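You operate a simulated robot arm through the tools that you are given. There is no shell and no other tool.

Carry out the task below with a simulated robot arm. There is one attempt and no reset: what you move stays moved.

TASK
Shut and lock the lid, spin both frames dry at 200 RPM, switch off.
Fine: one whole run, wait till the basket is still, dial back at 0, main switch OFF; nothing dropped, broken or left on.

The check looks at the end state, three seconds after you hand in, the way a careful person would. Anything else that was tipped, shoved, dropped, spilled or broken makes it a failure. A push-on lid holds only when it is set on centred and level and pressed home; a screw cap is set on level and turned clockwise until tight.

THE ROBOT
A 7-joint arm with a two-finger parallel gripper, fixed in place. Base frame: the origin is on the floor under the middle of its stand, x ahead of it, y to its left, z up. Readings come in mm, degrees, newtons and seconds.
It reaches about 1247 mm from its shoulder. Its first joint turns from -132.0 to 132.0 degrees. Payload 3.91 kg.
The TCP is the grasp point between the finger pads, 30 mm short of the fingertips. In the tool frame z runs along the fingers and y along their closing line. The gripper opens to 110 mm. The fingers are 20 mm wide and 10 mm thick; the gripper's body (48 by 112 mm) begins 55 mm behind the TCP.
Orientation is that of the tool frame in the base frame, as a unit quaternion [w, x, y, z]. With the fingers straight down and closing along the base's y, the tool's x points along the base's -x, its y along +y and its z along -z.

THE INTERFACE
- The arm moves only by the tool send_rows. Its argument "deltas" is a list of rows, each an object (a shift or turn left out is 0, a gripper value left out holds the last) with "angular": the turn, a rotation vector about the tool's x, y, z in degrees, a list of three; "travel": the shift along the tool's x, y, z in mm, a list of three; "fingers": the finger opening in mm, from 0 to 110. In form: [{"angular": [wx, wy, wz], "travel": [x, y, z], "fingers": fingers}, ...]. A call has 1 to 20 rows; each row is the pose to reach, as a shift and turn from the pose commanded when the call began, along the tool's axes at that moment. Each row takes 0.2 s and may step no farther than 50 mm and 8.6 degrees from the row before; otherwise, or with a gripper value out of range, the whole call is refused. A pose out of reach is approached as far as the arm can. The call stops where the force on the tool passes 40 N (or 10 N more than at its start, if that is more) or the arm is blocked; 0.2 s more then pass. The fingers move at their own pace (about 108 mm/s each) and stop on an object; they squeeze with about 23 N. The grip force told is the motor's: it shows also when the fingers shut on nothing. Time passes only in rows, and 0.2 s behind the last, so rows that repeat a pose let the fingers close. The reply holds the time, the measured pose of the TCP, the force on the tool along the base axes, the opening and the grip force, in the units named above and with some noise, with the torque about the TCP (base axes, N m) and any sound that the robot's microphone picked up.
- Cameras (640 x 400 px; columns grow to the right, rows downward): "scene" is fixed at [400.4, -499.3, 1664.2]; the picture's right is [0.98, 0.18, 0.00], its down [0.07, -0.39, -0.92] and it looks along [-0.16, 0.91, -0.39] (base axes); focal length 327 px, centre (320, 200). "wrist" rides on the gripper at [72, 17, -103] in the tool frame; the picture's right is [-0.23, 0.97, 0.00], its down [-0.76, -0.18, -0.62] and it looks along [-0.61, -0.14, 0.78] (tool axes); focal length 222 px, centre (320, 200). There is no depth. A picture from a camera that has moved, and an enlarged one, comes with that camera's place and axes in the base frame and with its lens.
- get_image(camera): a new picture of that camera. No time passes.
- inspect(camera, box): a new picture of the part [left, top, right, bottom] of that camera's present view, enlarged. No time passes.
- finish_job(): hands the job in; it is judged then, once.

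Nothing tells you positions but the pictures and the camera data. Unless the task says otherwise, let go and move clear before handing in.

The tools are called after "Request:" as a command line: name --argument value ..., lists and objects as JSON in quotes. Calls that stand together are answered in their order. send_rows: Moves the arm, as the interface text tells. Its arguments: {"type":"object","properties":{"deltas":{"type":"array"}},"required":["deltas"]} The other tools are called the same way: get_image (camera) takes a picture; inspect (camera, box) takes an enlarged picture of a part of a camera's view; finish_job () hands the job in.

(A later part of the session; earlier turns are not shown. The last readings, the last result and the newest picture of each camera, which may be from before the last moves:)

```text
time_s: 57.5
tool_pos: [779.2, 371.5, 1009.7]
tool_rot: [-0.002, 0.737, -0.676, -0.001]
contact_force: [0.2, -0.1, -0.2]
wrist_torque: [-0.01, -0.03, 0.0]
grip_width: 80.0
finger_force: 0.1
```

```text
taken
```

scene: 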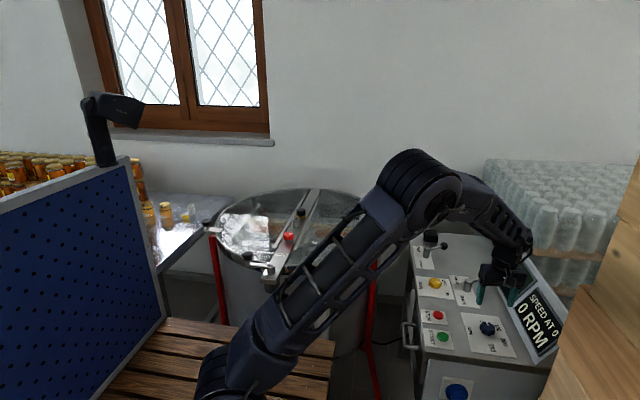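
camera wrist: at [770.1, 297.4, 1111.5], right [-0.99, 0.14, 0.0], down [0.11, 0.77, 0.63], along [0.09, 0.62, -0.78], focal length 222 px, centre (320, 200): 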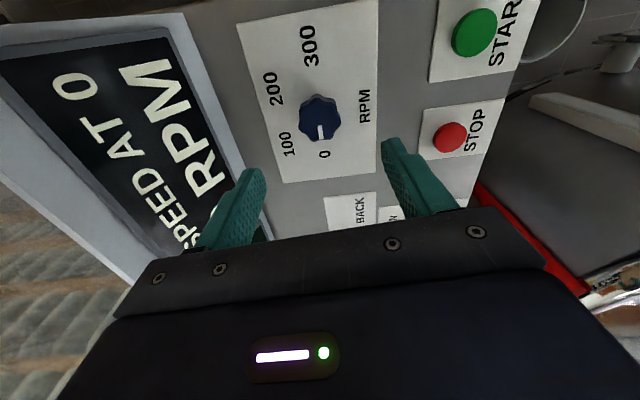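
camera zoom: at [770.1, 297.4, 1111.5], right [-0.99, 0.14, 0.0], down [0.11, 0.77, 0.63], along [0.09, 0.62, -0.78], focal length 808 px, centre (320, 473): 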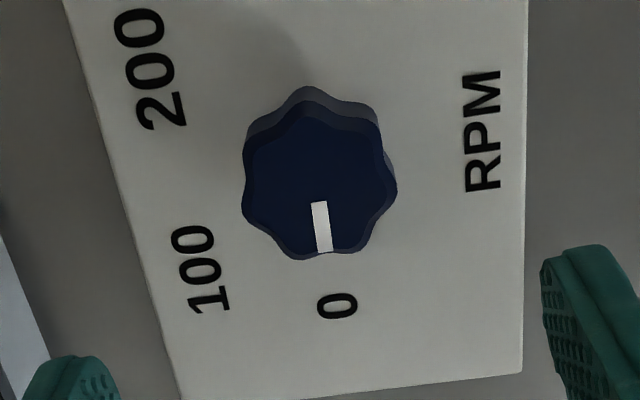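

Request:
send_rows --deltas '[{"travel": [-1.5, -0.7, 30], "fingers": 70}, {"travel": [-1.5, -0.7, 60]}, {"travel": [-1.5, -0.7, 85]}, {"travel": [-1.5, -0.7, 102]}, {"travel": [-1.5, -0.7, 102]}]'

Request:
inspect --camera "wrist" --box '[220, 95, 440, 235]'

Request:
inspect --camera "scene" --box '[420, 270, 560, 370]'

```text
time_s: 58.7
tool_pos: [780.1, 373.5, 907.9]
tool_rot: [-0.001, 0.737, -0.676, -0.002]
contact_force: [0.2, -0.2, 0.2]
wrist_torque: [-0.02, -0.03, -0.01]
grip_width: 69.9
finger_force: 0.0
```

```text
2.86 times, centred on (330, 165) of wrist
camera zoom: at [770.2, 299.0, 1009.5], right [-0.99, 0.14, 0.0], down [0.11, 0.77, 0.63], along [0.09, 0.62, -0.78], focal length 635 px, centre (291, 300)
```

zoom: 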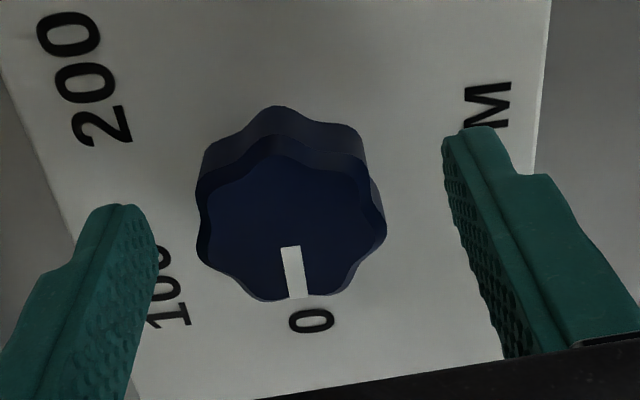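

```text
4.00 times, centred on (490, 320) of scene
camera zoom: at [400.4, -499.3, 1664.2], right [0.98, 0.18, 0.0], down [0.07, -0.39, -0.92], along [-0.16, 0.91, -0.39], focal length 1307 px, centre (-360, -280)
```

zoom: 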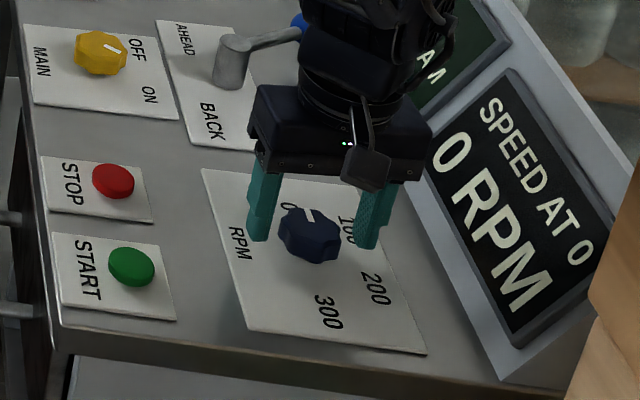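

Request:
send_rows --deltas '[{"fingers": 20}, {"fingers": 20}, {"fingers": 20}, {"fingers": 20}]'

```text
time_s: 59.7
tool_pos: [778.8, 373.7, 907.3]
tool_rot: [-0.002, 0.737, -0.676, -0.002]
contact_force: [17.1, 3.2, -3.5]
wrist_torque: [0.56, -0.97, -0.06]
grip_width: 41.6
finger_force: 45.0
```

Request:
send_rows --deltas '[{"travel": [0, -0.8, 0]}, {"angular": [0, 0, 5], "travel": [0, -0.8, 0]}, {"angular": [0, 0, 10], "travel": [0, -0.8, 0]}, {"angular": [0, 0, 15], "travel": [0, -0.8, 0]}, {"angular": [0, 0, 20], "travel": [0, -0.8, 0]}]'

Request:
inspect --camera "wrist" --box '[220, 95, 440, 235]'

```text
time_s: 60.9
tool_pos: [780.2, 372.4, 906.6]
tool_rot: [-0.001, -0.607, 0.794, 0.002]
contact_force: [-3.8, -9.9, -2.6]
wrist_torque: [-0.3, -0.32, 0.01]
grip_width: 41.6
finger_force: 44.4
```

```text
2.86 times, centred on (330, 165) of wrist
camera zoom: at [746.2, 307.3, 1009.8], right [-0.88, 0.47, 0.0], down [0.37, 0.69, 0.62], along [0.29, 0.55, -0.78], focal length 635 px, centre (291, 300)
```

zoom: 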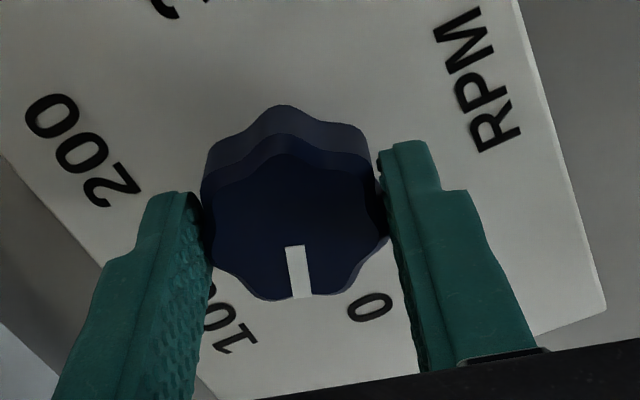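

Request:
send_rows --deltas '[{"angular": [0, 0, 5], "travel": [0.5, 0, 0]}, {"angular": [0, 0, 11], "travel": [0.5, 0, 0]}, {"angular": [0, 0, 17], "travel": [0.5, 0, 0]}, {"angular": [0, 0, 23], "travel": [0.5, 0, 0]}, {"angular": [0, 0, 30], "travel": [0.5, 0, 0]}]'

Request:
inspect --camera "scene" --box '[470, 240, 590, 360]'

```text
time_s: 62.1
tool_pos: [778.8, 373.3, 907.4]
tool_rot: [-0.001, -0.38, 0.925, 0.002]
contact_force: [-20.7, -6.2, -12.0]
wrist_torque: [-0.33, -0.08, 0.04]
grip_width: 41.6
finger_force: 44.8
```

```text
3.33 times, centred on (530, 300) of scene
camera zoom: at [400.4, -499.3, 1664.2], right [0.98, 0.18, 0.0], down [0.07, -0.39, -0.92], along [-0.16, 0.91, -0.39], focal length 1089 px, centre (-380, -133)
```

zoom: 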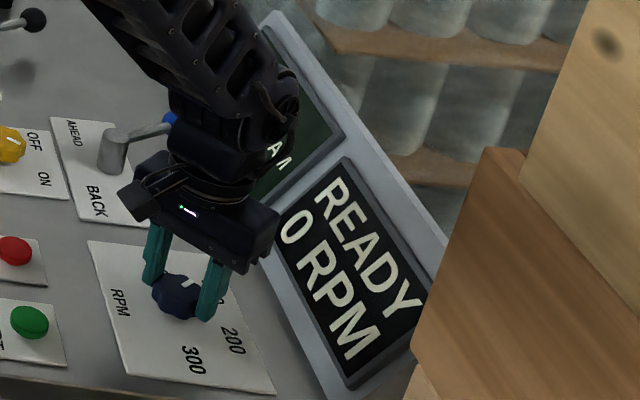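

Request:
send_rows --deltas '[{"angular": [0, 0, 2], "travel": [0.8, 0.4, 0.5]}, {"angular": [0, 0, 8], "travel": [0.8, 0.4, 0.5]}, {"angular": [0, 0, 14], "travel": [0.8, 0.4, 0.5]}, {"angular": [0, 0, 20], "travel": [0.8, 0.4, 0.5]}, {"angular": [0, 0, 26], "travel": [0.8, 0.4, 0.5]}, {"angular": [0, 0, 32], "travel": [0.8, 0.4, 0.5]}]'

```text
time_s: 63.5
tool_pos: [778.2, 374.1, 907.6]
tool_rot: [0.0, -0.111, 0.994, 0.002]
contact_force: [-15.8, 10.0, -9.3]
wrist_torque: [-0.46, -0.07, 0.06]
grip_width: 41.6
finger_force: 45.2
```

Request:
send_rows --deltas '[{"angular": [0, 0, 2], "travel": [0.6, 0.5, 0.4]}, {"angular": [0, 0, 8], "travel": [0.6, 0.5, 0.4]}, {"angular": [0, 0, 14], "travel": [0.6, 0.5, 0.4]}, {"angular": [0, 0, 20], "travel": [0.6, 0.5, 0.4]}, {"angular": [0, 0, 26], "travel": [0.6, 0.5, 0.4]}, {"angular": [0, 0, 32], "travel": [0.6, 0.5, 0.4]}]'

Request:
inspect --camera "wrist" --box '[200, 75, 440, 235]'

Request:
inspect --camera "scene" --box '[460, 250, 580, 370]'

```text
time_s: 64.9
tool_pos: [779.0, 374.7, 906.5]
tool_rot: [0.0, 0.167, 0.986, 0.002]
contact_force: [4.1, 27.5, 2.2]
wrist_torque: [0.09, -0.62, -0.04]
grip_width: 41.5
finger_force: 45.1
```

```text
2.50 times, centred on (320, 155) of wrist
camera zoom: at [717.5, 414.0, 1010.3], right [0.53, 0.85, 0.0], down [0.66, -0.42, 0.62], along [0.53, -0.33, -0.78], focal length 555 px, centre (320, 312)
```

zoom: 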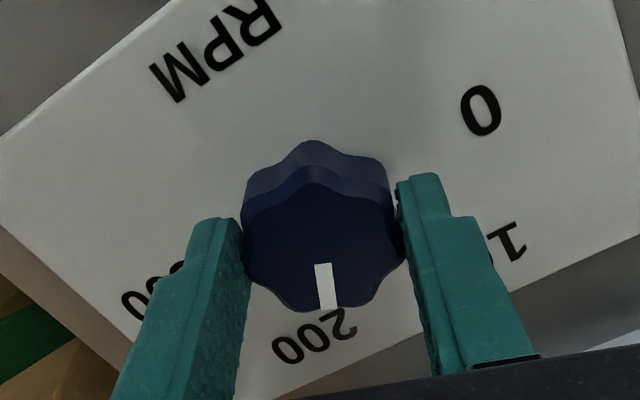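

```text
3.33 times, centred on (520, 310) of scene
camera zoom: at [400.4, -499.3, 1664.2], right [0.98, 0.18, 0.0], down [0.07, -0.39, -0.92], along [-0.16, 0.91, -0.39], focal length 1089 px, centre (-347, -167)
```

zoom: 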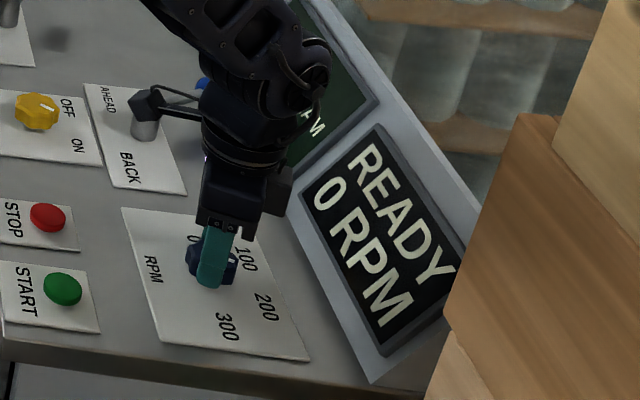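

Request:
send_rows --deltas '[{"travel": [0.1, 0.6, 0]}, {"angular": [0, 0, 3], "travel": [0.2, 1.0, 0]}, {"angular": [0, 0, 5.9], "travel": [0.2, 1.0, 0]}]'

Request:
inspect --camera "wrist" --box '[240, 95, 400, 235]'

```text
time_s: 65.7
tool_pos: [779.8, 374.3, 907.8]
tool_rot: [0.0, 0.216, 0.976, 0.002]
contact_force: [8.0, 24.6, 10.5]
wrist_torque: [0.28, -0.4, 0.02]
grip_width: 41.6
finger_force: 45.1
```

```text
2.86 times, centred on (320, 165) of wrist
camera zoom: at [722.1, 420.4, 1010.3], right [0.62, 0.79, 0.0], down [0.61, -0.49, 0.62], along [0.49, -0.38, -0.78], focal length 635 px, centre (320, 300)
```

zoom: 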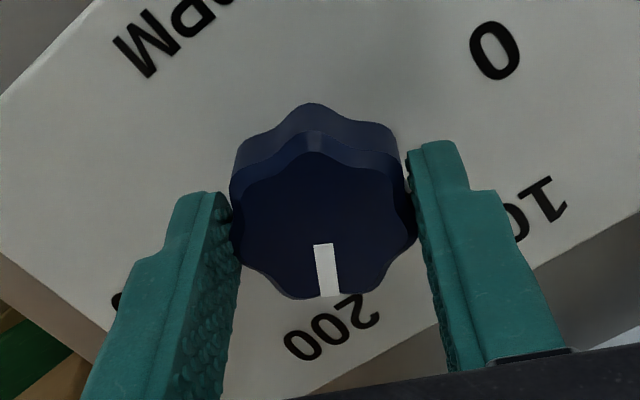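

Request:
send_rows --deltas '[{"travel": [0, 0.5, 0]}, {"travel": [0, 0.5, 0], "fingers": 75}, {"travel": [0, 0.5, 0], "fingers": 75}, {"travel": [0, 0.5, 0], "fingers": 75}, {"travel": [0, 0.5, -30]}, {"travel": [0, 0.5, -70]}, {"travel": [0, 0.5, -100]}]'

Request:
inspect --camera "wrist" --box '[230, 55, 410, 205]'

Request:
inspect --camera "scene" --box '[460, 250, 580, 370]'

```text
time_s: 67.3
tool_pos: [779.6, 375.7, 1006.1]
tool_rot: [-0.001, 0.216, 0.976, 0.002]
contact_force: [0.1, 0.3, 0.3]
wrist_torque: [0.0, 0.0, 0.03]
grip_width: 75.0
finger_force: 0.1
```

```text
2.67 times, centred on (320, 130) of wrist
camera zoom: at [723.1, 420.3, 1109.0], right [0.62, 0.79, 0.0], down [0.62, -0.48, 0.62], along [0.49, -0.38, -0.78], focal length 592 px, centre (320, 387)
```

zoom: 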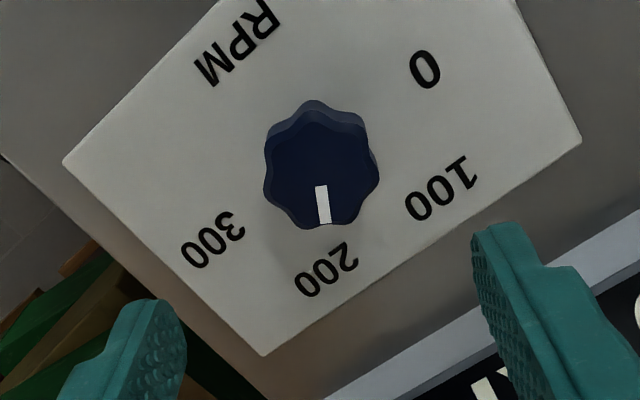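

```text
3.33 times, centred on (520, 310) of scene
camera zoom: at [400.4, -499.3, 1664.2], right [0.98, 0.18, 0.0], down [0.07, -0.39, -0.92], along [-0.16, 0.91, -0.39], focal length 1089 px, centre (-347, -167)
```

zoom: 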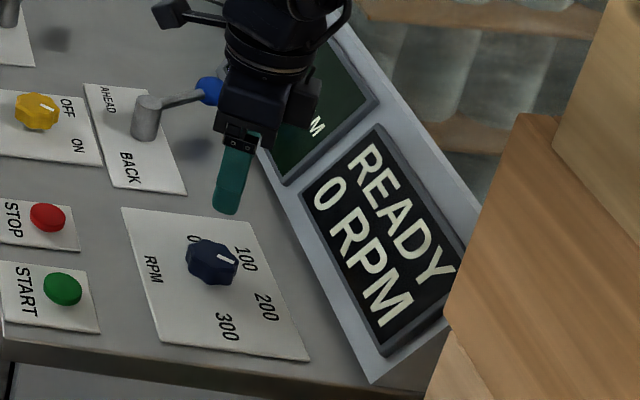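

Dial is at 200 and the display says READY. Next I'll close the fingers and go over the START button at about (640, 327).

Request:
send_rows --deltas '[{"angular": [0, 0, -6], "travel": [26, -26, 0], "fingers": 0}, {"angular": [0, 0, -12], "travel": [53, -51, 0], "fingers": 0}, {"angular": [0, 0, -18], "travel": [80, -77, 0], "fingers": 0}, {"angular": [0, 0, -25], "travel": [106.1, -102.9, 0], "fingers": 0}, {"angular": [0, 0, -25], "travel": [106.1, -102.9, 0], "fingers": 0}]'

Request:
get_image --camera "wrist"

Request:
inspect --camera "wrist" --box '[250, 60, 430, 200]'

```text
time_s: 68.5
tool_pos: [638.7, 325.2, 1008.1]
tool_rot: [-0.001, -0.001, 1.0, 0.002]
contact_force: [0.4, -0.4, 0.2]
wrist_torque: [-0.01, -0.02, 0.01]
grip_width: 0.2
finger_force: 22.4
```

```text
taken
camera wrist: at [568.9, 341.2, 1109.7], right [0.23, 0.97, 0.0], down [0.76, -0.18, 0.62], along [0.61, -0.14, -0.78], focal length 222 px, centre (320, 200)
```

wrist: 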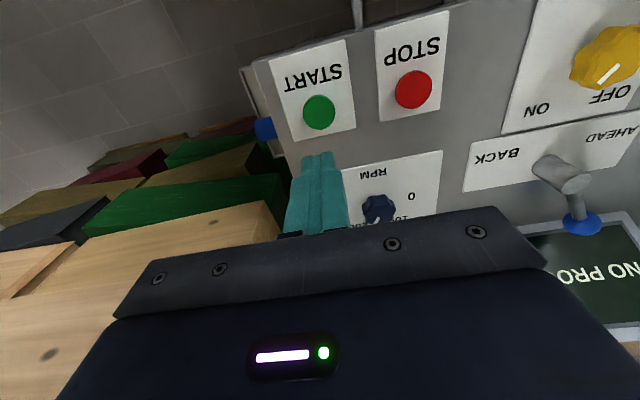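

```text
2.86 times, centred on (340, 130) of wrist
camera zoom: at [568.9, 341.2, 1109.7], right [0.23, 0.97, 0.0], down [0.76, -0.18, 0.62], along [0.61, -0.14, -0.78], focal length 635 px, centre (263, 400)
```

zoom: 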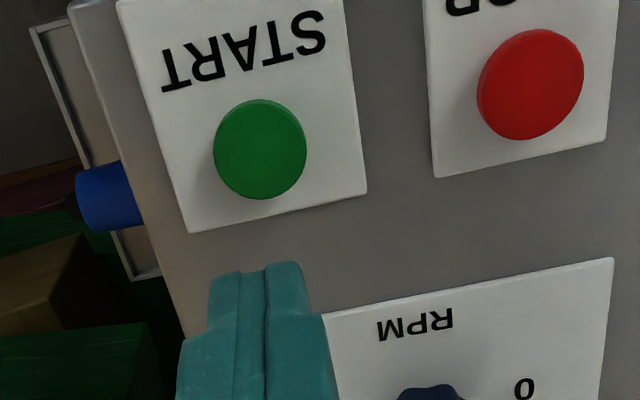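

Request:
send_rows --deltas '[{"travel": [3, -0.3, 30]}, {"travel": [3, -0.3, 60]}, {"travel": [3, -0.3, 82]}, {"travel": [3, -0.3, 90]}]'

Request:
inspect --camera "wrist" --box '[250, 60, 430, 240]'

Request:
inspect --camera "scene" --box '[410, 290, 480, 360]'

```text
time_s: 69.5
tool_pos: [635.8, 325.6, 916.6]
tool_rot: [-0.001, 0.001, 1.0, 0.002]
contact_force: [0.2, 0.9, -0.1]
wrist_torque: [-0.04, 0.0, -0.02]
grip_width: 0.0
finger_force: 22.6
```

```text
2.22 times, centred on (340, 150) of wrist
camera zoom: at [565.8, 342.1, 1019.8], right [0.23, 0.97, 0.0], down [0.76, -0.18, 0.62], along [0.61, -0.14, -0.78], focal length 494 px, centre (276, 311)
```

zoom: 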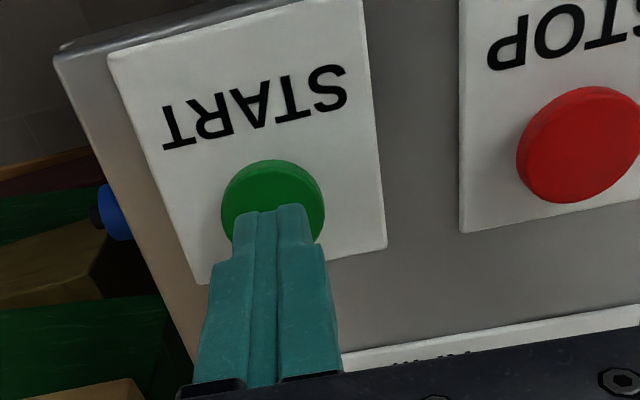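

```text
5.71 times, centred on (445, 325) of scene
camera zoom: at [400.4, -499.3, 1664.2], right [0.98, 0.18, 0.0], down [0.07, -0.39, -0.92], along [-0.16, 0.91, -0.39], focal length 1867 px, centre (-394, -514)
```

zoom: 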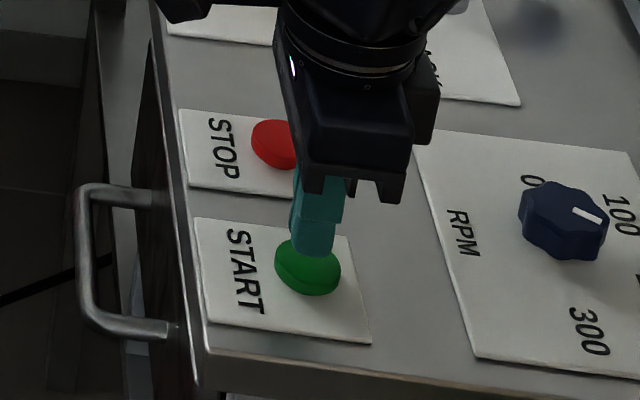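

Request:
send_rows --deltas '[{"travel": [0, 0, 3]}, {"travel": [0, 0, 6]}, {"travel": [0, 0, 8]}, {"travel": [0, 0, 10]}]'

Request:
inspect --camera "scene" --box '[460, 230, 580, 370]'

```text
time_s: 70.5
tool_pos: [636.1, 326.2, 907.1]
tool_rot: [0.0, 0.001, 1.0, 0.001]
contact_force: [-0.1, -0.1, 0.8]
wrist_torque: [0.0, -0.02, -0.01]
grip_width: 0.0
finger_force: 22.8
```

```text
2.86 times, centred on (520, 300) of scene
camera zoom: at [400.4, -499.3, 1664.2], right [0.98, 0.18, 0.0], down [0.07, -0.39, -0.92], along [-0.16, 0.91, -0.39], focal length 934 px, centre (-251, -86)
```

zoom: 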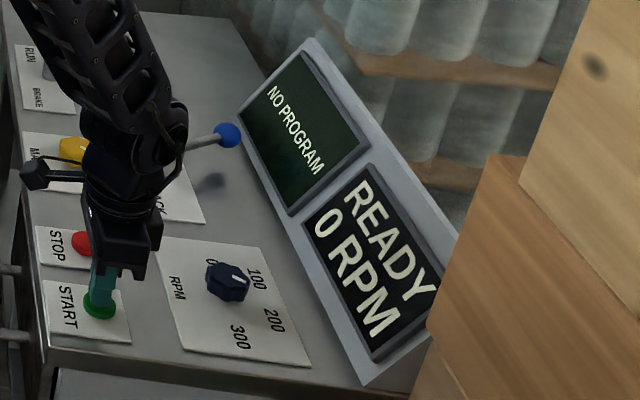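

Request:
send_rows --deltas '[{"travel": [0, 0, 1.5]}, {"travel": [0, 0, 3]}, {"travel": [0, 0, 4]}]'

Request:
inspect --camera "scene" --box '[460, 230, 580, 370]'

```text
time_s: 71.3
tool_pos: [636.4, 327.4, 902.3]
tool_rot: [0.0, -0.001, 1.0, 0.002]
contact_force: [3.5, 0.5, 6.0]
wrist_torque: [0.02, -0.09, 0.03]
grip_width: 0.0
finger_force: 23.3
heard: click
```

```text
2.86 times, centred on (520, 300) of scene
camera zoom: at [400.4, -499.3, 1664.2], right [0.98, 0.18, 0.0], down [0.07, -0.39, -0.92], along [-0.16, 0.91, -0.39], focal length 934 px, centre (-251, -86)
```

zoom: 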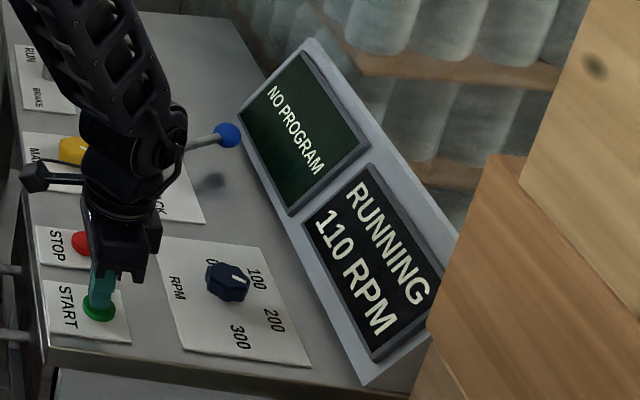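

RUNNING, with the speed climbing (110 RPM). I'll lift off the button and watch the display as it reaches speed.

Request:
send_rows --deltas '[{"travel": [0, 0, -5]}, {"travel": [0, 0, -20]}, {"travel": [0, 0, -50]}, {"travel": [0, 0, -80]}, {"travel": [0, 0, -80]}]'

Request:
inspect --camera "scene" --box '[460, 230, 580, 370]'

Request:
get_image --camera "scene"

```text
time_s: 72.5
tool_pos: [636.1, 325.0, 982.4]
tool_rot: [-0.001, 0.0, 1.0, 0.002]
contact_force: [0.5, 0.6, 0.6]
wrist_torque: [0.02, -0.03, 0.0]
grip_width: 0.1
finger_force: 23.0
```

```text
2.86 times, centred on (520, 300) of scene
camera zoom: at [400.4, -499.3, 1664.2], right [0.98, 0.18, 0.0], down [0.07, -0.39, -0.92], along [-0.16, 0.91, -0.39], focal length 934 px, centre (-251, -86)
```

zoom: 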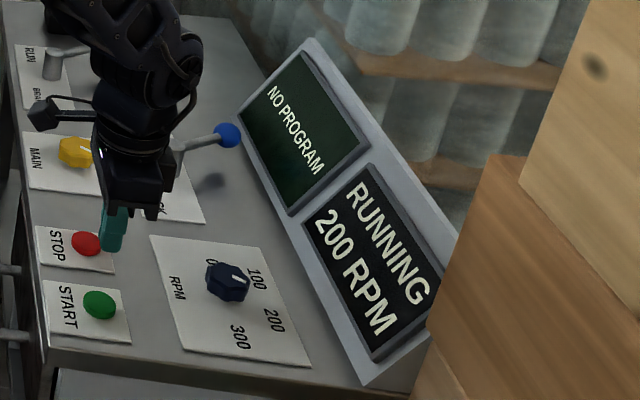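

```text
taken
```

scene: 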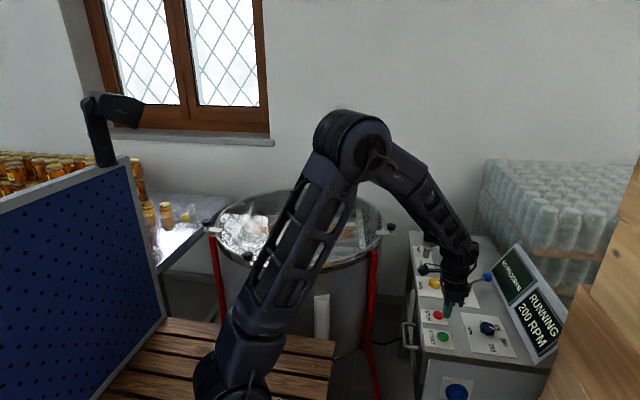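

It's running at exactly 200 RPM. I'll hold still and wait, checking the display.

Request:
send_rows --deltas '[{}, {}, {}, {}, {}, {}, {}, {}, {}, {}, {}, {}, {}, {}, {}, {}, {}, {}, {}, {}]'

Request:
inspect --camera "scene" --box '[460, 230, 580, 370]'

Request:
inspect --camera "scene" --box '[200, 170, 400, 300]'

```text
time_s: 76.7
tool_pos: [637.0, 327.1, 980.7]
tool_rot: [-0.001, 0.001, 1.0, 0.002]
contact_force: [-0.6, 0.0, -0.1]
wrist_torque: [-0.02, 0.01, -0.03]
grip_width: 0.1
finger_force: 23.1
```

```text
2.86 times, centred on (520, 300) of scene
camera zoom: at [400.4, -499.3, 1664.2], right [0.98, 0.18, 0.0], down [0.07, -0.39, -0.92], along [-0.16, 0.91, -0.39], focal length 934 px, centre (-251, -86)
```

zoom: 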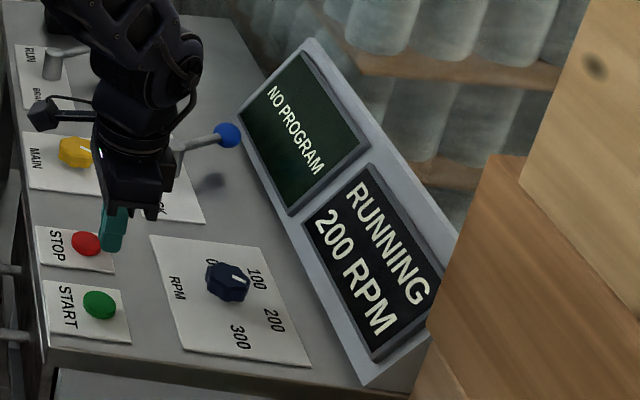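

```text
3.08 times, centred on (300, 235) of scene
camera zoom: at [400.4, -499.3, 1664.2], right [0.98, 0.18, 0.0], down [0.07, -0.39, -0.92], along [-0.16, 0.91, -0.39], focal length 1005 px, centre (382, 92)
```

zoom: 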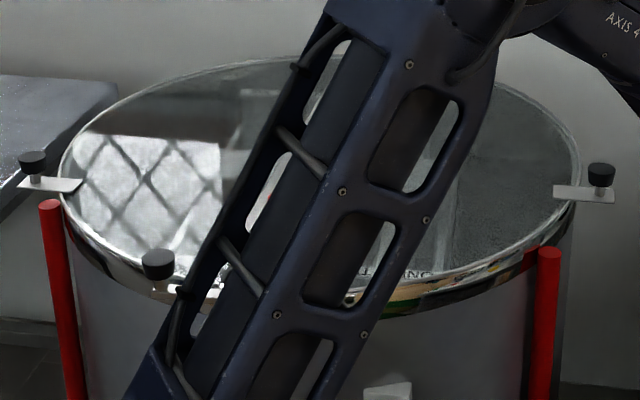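

Request:
send_rows --deltas '[{}, {}, {}, {}, {}, {}, {}, {}, {}, {}, {}, {}, {}, {}, {}, {}, {}, {}, {}, {}]'

Request:
inspect --camera "scene" --box '[460, 230, 580, 370]'

```text
time_s: 80.9
tool_pos: [636.2, 325.7, 982.8]
tool_rot: [-0.001, 0.0, 1.0, 0.002]
contact_force: [1.1, -0.4, -0.5]
wrist_torque: [-0.01, -0.04, 0.01]
grip_width: 0.0
finger_force: 23.8
```

```text
2.86 times, centred on (520, 300) of scene
camera zoom: at [400.4, -499.3, 1664.2], right [0.98, 0.18, 0.0], down [0.07, -0.39, -0.92], along [-0.16, 0.91, -0.39], focal length 934 px, centre (-251, -86)
```

zoom: 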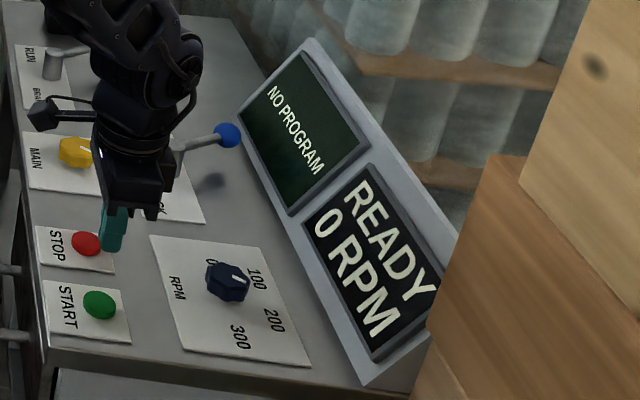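

The run finished by itself: READY, 0 RPM. Before turning the dial back I'll check the basket, moving toward the dial with the fingers open.

Request:
send_rows --deltas '[{"angular": [0, 0, 6], "travel": [-36, 12, -10], "fingers": 75}, {"angular": [0, 0, 12], "travel": [-71, 24, -20], "fingers": 75}, {"angular": [0, 0, 18], "travel": [-107, 36, -25], "fingers": 75}, {"angular": [0, 0, 25], "travel": [-142.3, 47.5, -25], "fingers": 75}, {"angular": [0, 0, 25], "travel": [-142.3, 47.5, -25], "fingers": 75}]'

Request:
get_image --camera "scene"

Request:
inspect --camera "wrist" --box '[230, 55, 410, 205]'

Request:
inspect --camera "scene" --box '[200, 170, 400, 300]'

```text
time_s: 82.1
tool_pos: [779.6, 374.0, 1008.4]
tool_rot: [-0.002, 0.217, 0.976, 0.002]
contact_force: [-0.1, 0.9, 0.4]
wrist_torque: [-0.03, 0.0, -0.01]
grip_width: 75.1
finger_force: 0.1
```

```text
taken
```

scene: 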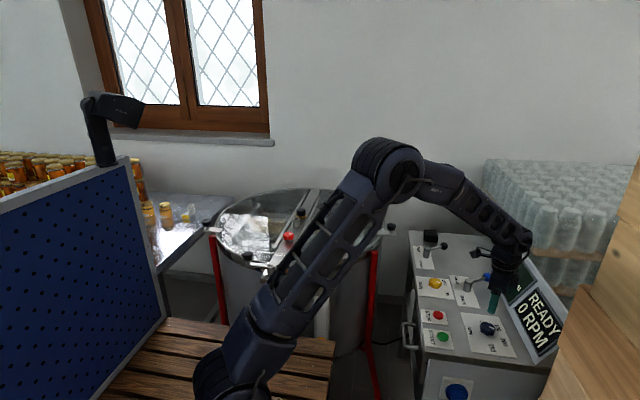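

```text
2.67 times, centred on (320, 130) of wrist
camera zoom: at [722.1, 419.0, 1110.7], right [0.62, 0.79, 0.0], down [0.62, -0.49, 0.62], along [0.49, -0.38, -0.78], focal length 592 px, centre (320, 387)
```

zoom: 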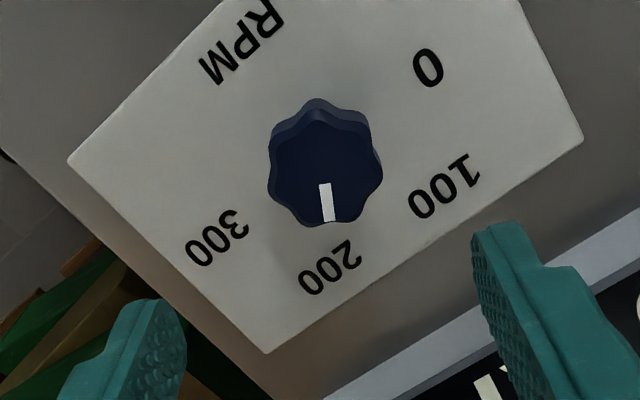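

```text
3.08 times, centred on (300, 235) of scene
camera zoom: at [400.4, -499.3, 1664.2], right [0.98, 0.18, 0.0], down [0.07, -0.39, -0.92], along [-0.16, 0.91, -0.39], focal length 1005 px, centre (382, 92)
```

zoom: 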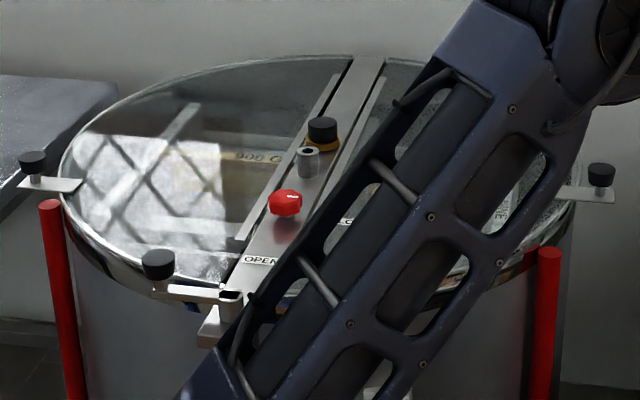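

Request:
inspect --camera "scene" --box '[220, 195, 320, 265]'

Request:
inspect --camera "scene" --box '[300, 195, 400, 265]'

Request:
inspect --camera "scene" --box '[480, 240, 580, 360]'

```text
5.71 times, centred on (270, 230) of scene
camera zoom: at [400.4, -499.3, 1664.2], right [0.98, 0.18, 0.0], down [0.07, -0.39, -0.92], along [-0.16, 0.91, -0.39], focal length 1867 px, centre (606, 29)
```

zoom: 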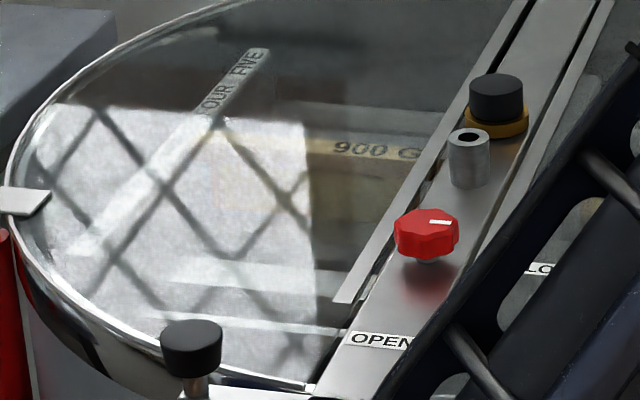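

```text
5.71 times, centred on (350, 230) of scene
camera zoom: at [400.4, -499.3, 1664.2], right [0.98, 0.18, 0.0], down [0.07, -0.39, -0.92], along [-0.16, 0.91, -0.39], focal length 1867 px, centre (149, 29)
```

zoom: 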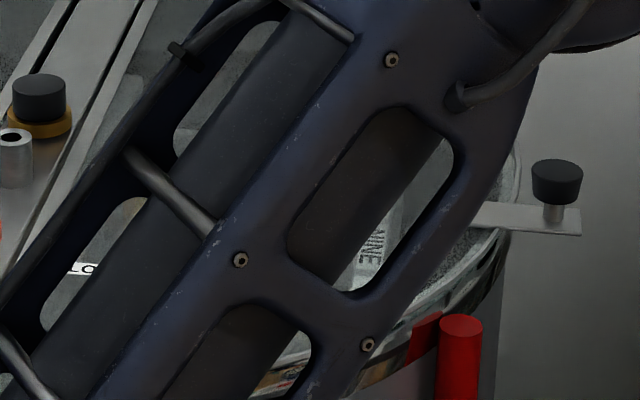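

```text
3.33 times, centred on (530, 300) of scene
camera zoom: at [400.4, -499.3, 1664.2], right [0.98, 0.18, 0.0], down [0.07, -0.39, -0.92], along [-0.16, 0.91, -0.39], focal length 1089 px, centre (-380, -133)
```

zoom: 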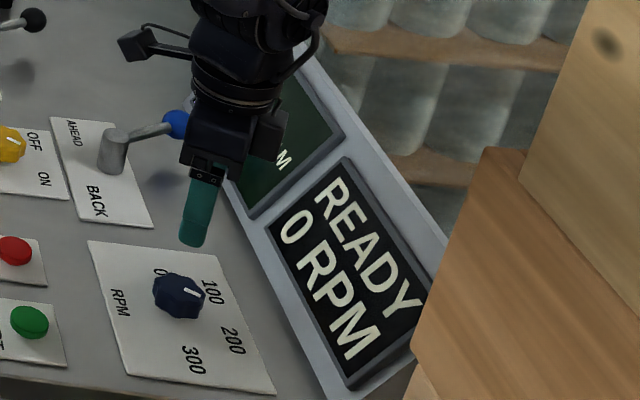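

Request:
send_rows --deltas '[{"travel": [1, 1.6, 30]}, {"travel": [1, 1.6, 60]}, {"travel": [1, 1.6, 85]}, {"travel": [1, 1.6, 100]}, {"travel": [1, 1.6, 100]}]'

Request:
inspect --camera "wrist" --box '[220, 95, 440, 235]'

Request:
inspect --camera "scene" --box '[220, 195, 320, 265]'

```text
time_s: 83.3
tool_pos: [780.0, 376.9, 906.9]
tool_rot: [-0.002, 0.217, 0.976, 0.002]
contact_force: [0.1, 0.1, -0.8]
wrist_torque: [-0.01, 0.0, 0.0]
grip_width: 74.8
finger_force: 0.0
```

```text
2.86 times, centred on (330, 165) of wrist
camera zoom: at [721.8, 421.5, 1010.3], right [0.62, 0.79, 0.0], down [0.62, -0.49, 0.62], along [0.49, -0.38, -0.78], focal length 635 px, centre (291, 300)
```

zoom: 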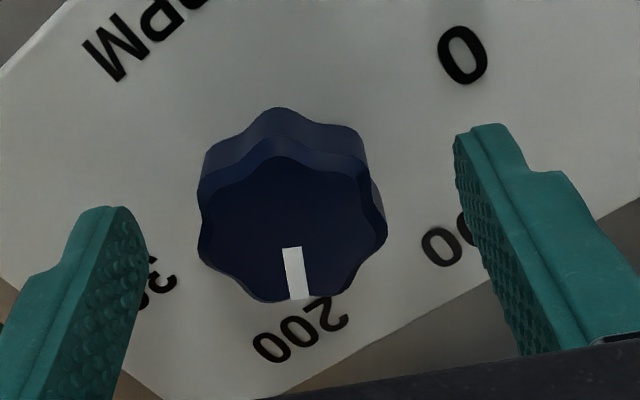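

```text
5.71 times, centred on (270, 230) of scene
camera zoom: at [400.4, -499.3, 1664.2], right [0.98, 0.18, 0.0], down [0.07, -0.39, -0.92], along [-0.16, 0.91, -0.39], focal length 1867 px, centre (606, 29)
```

zoom: 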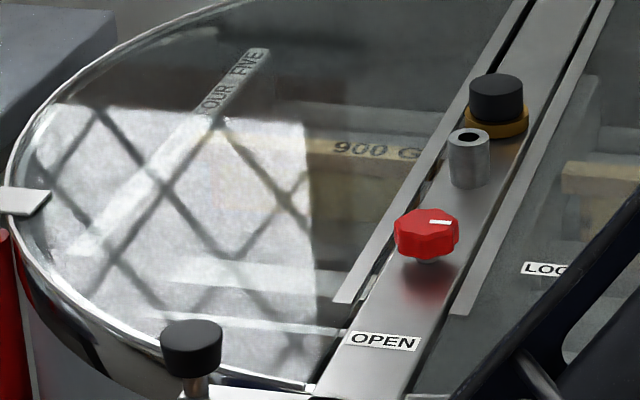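

The basket is still, and the comb now looks pale rather than honey-coloured. I'll grip the dial and turn it back to 0.

Request:
send_rows --deltas '[{"fingers": 20}, {"fingers": 20}, {"fingers": 20}, {"fingers": 20}]'

```text
time_s: 84.3
tool_pos: [778.1, 375.4, 907.7]
tool_rot: [-0.001, 0.216, 0.976, 0.001]
contact_force: [-7.5, -10.0, -1.0]
wrist_torque: [-0.73, 0.42, -0.02]
grip_width: 41.6
finger_force: 45.1
```

Request:
send_rows --deltas '[{"travel": [0.1, -0.5, 0]}, {"angular": [0, 0, -6], "travel": [0.1, -0.5, 0]}, {"angular": [0, 0, -12], "travel": [0.1, -0.5, 0]}, {"angular": [0, 0, -18], "travel": [0.1, -0.5, 0]}, {"angular": [0, 0, -24], "travel": [0.1, -0.5, 0]}, {"angular": [0, 0, -30], "travel": [0.1, -0.5, 0]}]'

```text
time_s: 85.7
tool_pos: [778.5, 375.5, 907.0]
tool_rot: [-0.001, -0.044, 0.999, 0.001]
contact_force: [0.2, -14.6, -5.9]
wrist_torque: [-0.74, 0.2, -0.01]
grip_width: 41.5
finger_force: 44.7
```

Request:
send_rows --deltas '[{"angular": [0, 0, -2], "travel": [0, -0.6, 0.2]}, {"angular": [0, 0, -8], "travel": [0, -0.6, 0.2]}, {"angular": [0, 0, -14], "travel": [0, -0.6, 0.2]}, {"angular": [0, 0, -20], "travel": [0, -0.6, 0.2]}, {"angular": [0, 0, -26], "travel": [0, -0.6, 0.2]}, {"angular": [0, 0, -32], "travel": [0, -0.6, 0.2]}]'

```text
time_s: 87.1
tool_pos: [779.0, 372.6, 907.1]
tool_rot: [0.001, -0.318, 0.948, 0.002]
contact_force: [-0.7, -20.3, -4.6]
wrist_torque: [-1.3, 0.45, -0.06]
grip_width: 41.4
finger_force: 44.9
```

Request:
send_rows --deltas '[{"travel": [0.4, -0.5, 0]}, {"angular": [0, 0, -6], "travel": [0.45, -0.9, 0]}, {"angular": [0, 0, -12], "travel": [0.4, -1.2, 0]}, {"angular": [0, 0, -18], "travel": [0.3, -1.5, 0]}, {"angular": [0, 0, -24], "travel": [0.2, -1.8, 0]}, {"angular": [0, 0, -30], "travel": [0.1, -2.1, 0]}]'

Request:
inspect --camera "scene" --box '[460, 250, 580, 370]'

```text
time_s: 88.5
tool_pos: [780.2, 372.7, 908.0]
tool_rot: [0.0, -0.552, 0.834, 0.002]
contact_force: [-0.6, -11.6, -5.8]
wrist_torque: [-1.13, 0.19, -0.04]
grip_width: 41.8
finger_force: 45.4
```

```text
3.33 times, centred on (520, 310) of scene
camera zoom: at [400.4, -499.3, 1664.2], right [0.98, 0.18, 0.0], down [0.07, -0.39, -0.92], along [-0.16, 0.91, -0.39], focal length 1089 px, centre (-347, -167)
```

zoom: 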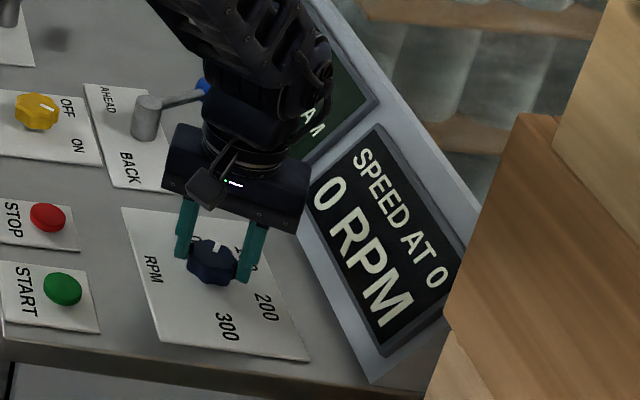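

Request:
send_rows --deltas '[{"angular": [0, 0, -6], "travel": [0.4, -0.5, 0]}, {"angular": [0, 0, -12], "travel": [0.4, -0.8, 0]}, {"angular": [0, 0, -18], "travel": [0.3, -1.1, 0]}, {"angular": [0, 0, -24], "travel": [0.2, -1.4, 0]}]'

```text
time_s: 89.5
tool_pos: [780.3, 373.0, 907.0]
tool_rot: [-0.001, 0.714, -0.7, -0.002]
contact_force: [-8.5, -5.6, -3.2]
wrist_torque: [-0.32, -0.13, 0.04]
grip_width: 41.4
finger_force: 44.6
```

Request:
send_rows --deltas '[{"angular": [0, 0, -2], "travel": [0, 0.2, 0]}, {"angular": [0, 0, -4], "travel": [0, 0.1, 0]}, {"angular": [0, 0, -6], "travel": [0, 0.1, 0]}]'

Request:
inspect --camera "wrist" --box '[220, 95, 440, 235]'

```text
time_s: 90.3
tool_pos: [780.2, 373.0, 907.6]
tool_rot: [-0.003, 0.749, -0.662, -0.002]
contact_force: [-6.3, 4.2, -5.5]
wrist_torque: [0.41, -0.07, -0.42]
grip_width: 41.6
finger_force: 44.4
```

```text
2.86 times, centred on (330, 165) of wrist
camera zoom: at [774.0, 297.9, 1010.0], right [-0.99, 0.11, 0.0], down [0.08, 0.77, 0.63], along [0.07, 0.62, -0.78], focal length 635 px, centre (291, 300)
```

zoom: 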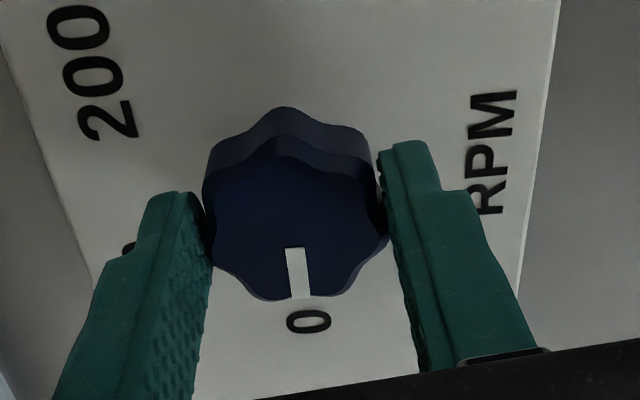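

Dial is back at its 0 stop. Releasing, rising, and going back to the MAIN knob to switch off.

Request:
send_rows --deltas '[{"angular": [0, 0, 0.5], "fingers": 75}, {"angular": [0, 0, 0.5], "fingers": 75}, {"angular": [0, 0, 0.5], "fingers": 75}, {"angular": [0, 0, 0.5], "travel": [0, 0, -30]}, {"angular": [0, 0, 0.5], "travel": [0, 0, -70]}, {"angular": [0, 0, 0.5], "travel": [0, 0, -100]}]'

Request:
inspect --camera "wrist" --box '[230, 55, 410, 205]'

Request:
inspect --camera "scene" --box '[460, 250, 580, 370]'

```text
time_s: 91.7
tool_pos: [781.4, 372.1, 1007.3]
tool_rot: [-0.001, 0.746, -0.666, -0.002]
contact_force: [0.2, -0.2, -0.7]
wrist_torque: [0.0, 0.0, 0.03]
grip_width: 75.2
finger_force: 0.1
```

```text
2.67 times, centred on (320, 130) of wrist
camera zoom: at [774.3, 297.2, 1109.8], right [-0.99, 0.12, 0.0], down [0.09, 0.77, 0.63], along [0.07, 0.62, -0.78], focal length 592 px, centre (320, 387)
```

zoom: 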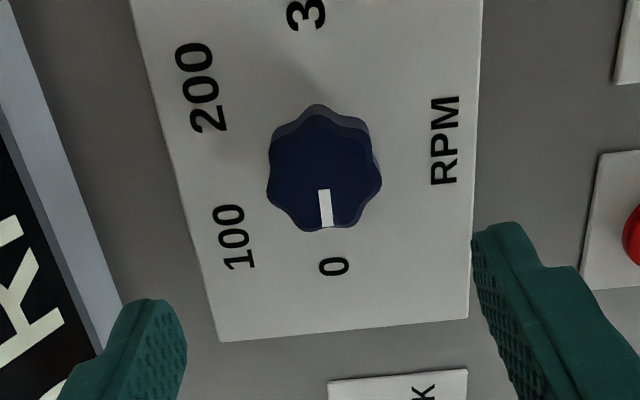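

```text
3.33 times, centred on (520, 310) of scene
camera zoom: at [400.4, -499.3, 1664.2], right [0.98, 0.18, 0.0], down [0.07, -0.39, -0.92], along [-0.16, 0.91, -0.39], focal length 1089 px, centre (-347, -167)
```

zoom: 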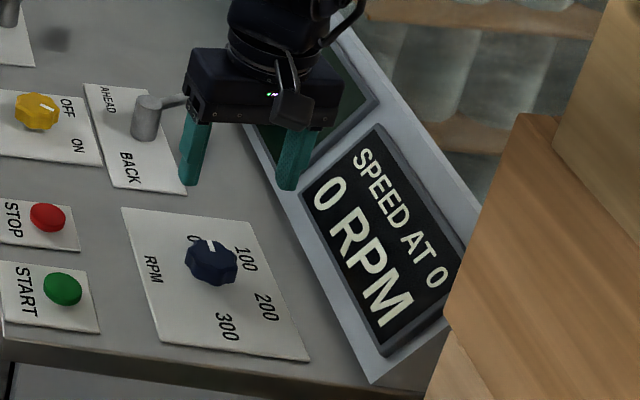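

Request:
send_rows --deltas '[{"angular": [0, 0, 7.4], "travel": [-14, 6.7, -12]}, {"angular": [0, 0, 14.9], "travel": [-28, 13.4, -24]}, {"angular": [0, 0, 22.3], "travel": [-42, 20, -36]}, {"angular": [0, 0, 29.8], "travel": [-56, 27, -48]}, {"angular": [0, 0, 37.3], "travel": [-70, 33.6, -48]}, {"angular": [0, 0, 44.7], "travel": [-84, 40, -48]}, {"angular": [0, 0, 52.2], "travel": [-98, 47, -48]}, {"angular": [0, 0, 59.7], "travel": [-112, 54, -48]}, {"angular": [0, 0, 67], "travel": [-126, 60.5, -48]}, {"angular": [0, 0, 74.6], "travel": [-141, 67, -48]}, {"angular": [0, 0, 82], "travel": [-155, 74, -48]}, {"angular": [0, 0, 89.5], "travel": [-169, 81, -48]}, {"angular": [0, 0, 97], "travel": [-183, 87.4, -48]}, {"angular": [0, 0, 104.4], "travel": [-197, 94, -36]}, {"angular": [0, 0, 112], "travel": [-211, 101, -18]}, {"angular": [0, 0, 119.4], "travel": [-225.6, 107.6, 0]}, {"angular": [0, 0, 119.4], "travel": [-225.6, 107.6, 0]}]'

Request:
inspect --camera "wrist" --box '[230, 55, 410, 205]'

Request:
get_image --camera "scene"

```text
time_s: 95.3
tool_pos: [647.8, 584.1, 1008.3]
tool_rot: [-0.001, 0.199, 0.98, 0.003]
contact_force: [-0.1, 0.2, 0.4]
wrist_torque: [0.01, -0.01, -0.02]
grip_width: 75.3
finger_force: 0.2
```

```text
2.67 times, centred on (320, 130) of wrist
camera zoom: at [589.8, 626.8, 1111.9], right [0.59, 0.81, 0.0], down [0.63, -0.46, 0.62], along [0.5, -0.36, -0.78], focal length 592 px, centre (320, 387)
```

zoom: 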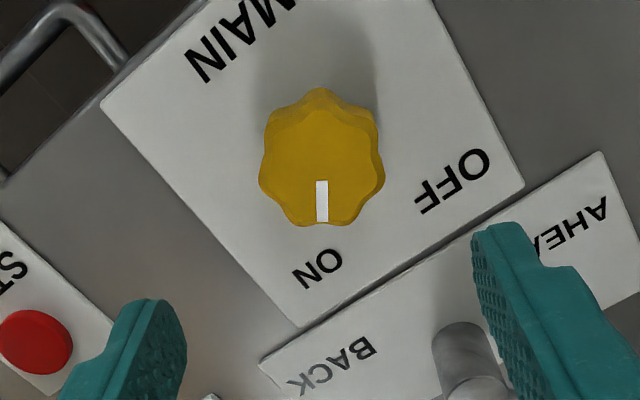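

```text
taken
```

scene: 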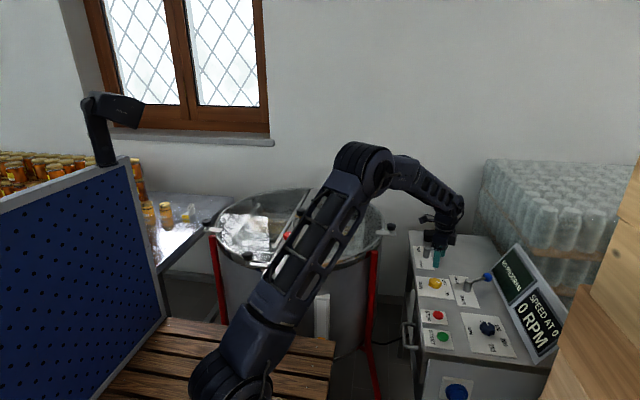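

Request:
send_rows --deltas '[{"travel": [1.2, 1, 30]}, {"travel": [1.2, 1, 60]}, {"travel": [1.2, 1, 85]}, {"travel": [1.2, 1, 100]}, {"travel": [1.2, 1, 100]}, {"travel": [1.2, 1, 100], "fingers": 20}, {"travel": [1.2, 1, 100], "fingers": 20}, {"travel": [1.2, 1, 100], "fingers": 20}, {"travel": [1.2, 1, 100], "fingers": 20}]'

Request:
inspect --camera "wrist" --box '[220, 95, 440, 235]'

```text
time_s: 97.3
tool_pos: [646.5, 584.6, 908.1]
tool_rot: [-0.002, 0.199, 0.98, 0.001]
contact_force: [-7.6, -10.0, 0.1]
wrist_torque: [-0.44, 0.32, 0.07]
grip_width: 44.7
finger_force: 45.5
```

```text
2.86 times, centred on (330, 165) of wrist
camera zoom: at [588.6, 628.4, 1011.4], right [0.59, 0.81, 0.0], down [0.63, -0.46, 0.62], along [0.5, -0.36, -0.78], focal length 635 px, centre (291, 300)
```

zoom: 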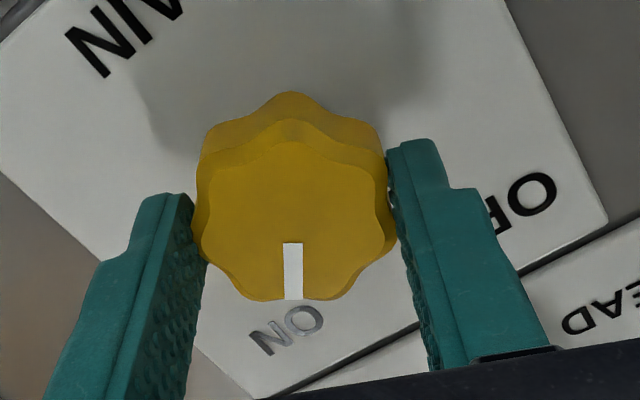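

Request:
send_rows --deltas '[{"travel": [0.1, -0.5, 0]}, {"angular": [0, 0, -6], "travel": [0.1, -0.5, 0]}, {"angular": [0, 0, -12], "travel": [0.1, -0.5, 0]}, {"angular": [0, 0, -18], "travel": [0.1, -0.5, 0]}, {"angular": [0, 0, -24], "travel": [0.1, -0.5, 0]}, {"angular": [0, 0, -30], "travel": [0.1, -0.5, 0]}]'

```text
time_s: 98.7
tool_pos: [646.4, 585.2, 907.5]
tool_rot: [0.0, -0.063, 0.998, 0.001]
contact_force: [-10.6, -12.2, -2.1]
wrist_torque: [-0.17, 0.68, 0.01]
grip_width: 44.5
finger_force: 45.0
```

Request:
send_rows --deltas '[{"angular": [0, 0, -1], "travel": [0.5, -0.5, 0]}, {"angular": [0, 0, -6], "travel": [0.5, -0.5, 0]}, {"angular": [0, 0, -12], "travel": [0.5, -0.6, 0]}, {"angular": [0, 0, -18], "travel": [0.5, -0.6, 0]}, {"angular": [0, 0, -24], "travel": [0.5, -0.6, 0]}, {"angular": [0, 0, -30], "travel": [0.5, -0.6, 0]}]'

Request:
inspect --camera "scene" --box '[460, 250, 580, 370]'

```text
time_s: 100.1
tool_pos: [648.1, 582.7, 909.0]
tool_rot: [0.001, -0.319, 0.948, 0.002]
contact_force: [3.4, -5.9, -6.2]
wrist_torque: [-0.73, 0.72, 0.01]
grip_width: 44.7
finger_force: 45.5
```

```text
3.33 times, centred on (520, 310) of scene
camera zoom: at [400.4, -499.3, 1664.2], right [0.98, 0.18, 0.0], down [0.07, -0.39, -0.92], along [-0.16, 0.91, -0.39], focal length 1089 px, centre (-347, -167)
```

zoom: 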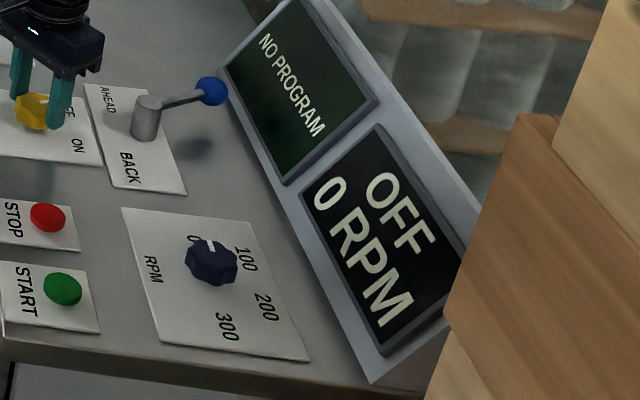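

Request:
send_rows --deltas '[{"angular": [0, 0, -5], "travel": [0.2, -0.3, 0]}, {"angular": [0, 0, -10], "travel": [0.2, -0.5, 0]}, {"angular": [0, 0, -15], "travel": [0.2, -0.7, 0]}]'

```text
time_s: 100.9
tool_pos: [646.6, 583.8, 907.9]
tool_rot: [0.0, -0.439, 0.898, 0.002]
contact_force: [3.1, -7.1, -1.2]
wrist_torque: [0.0, 0.16, -0.96]
grip_width: 45.3
finger_force: 45.1
```

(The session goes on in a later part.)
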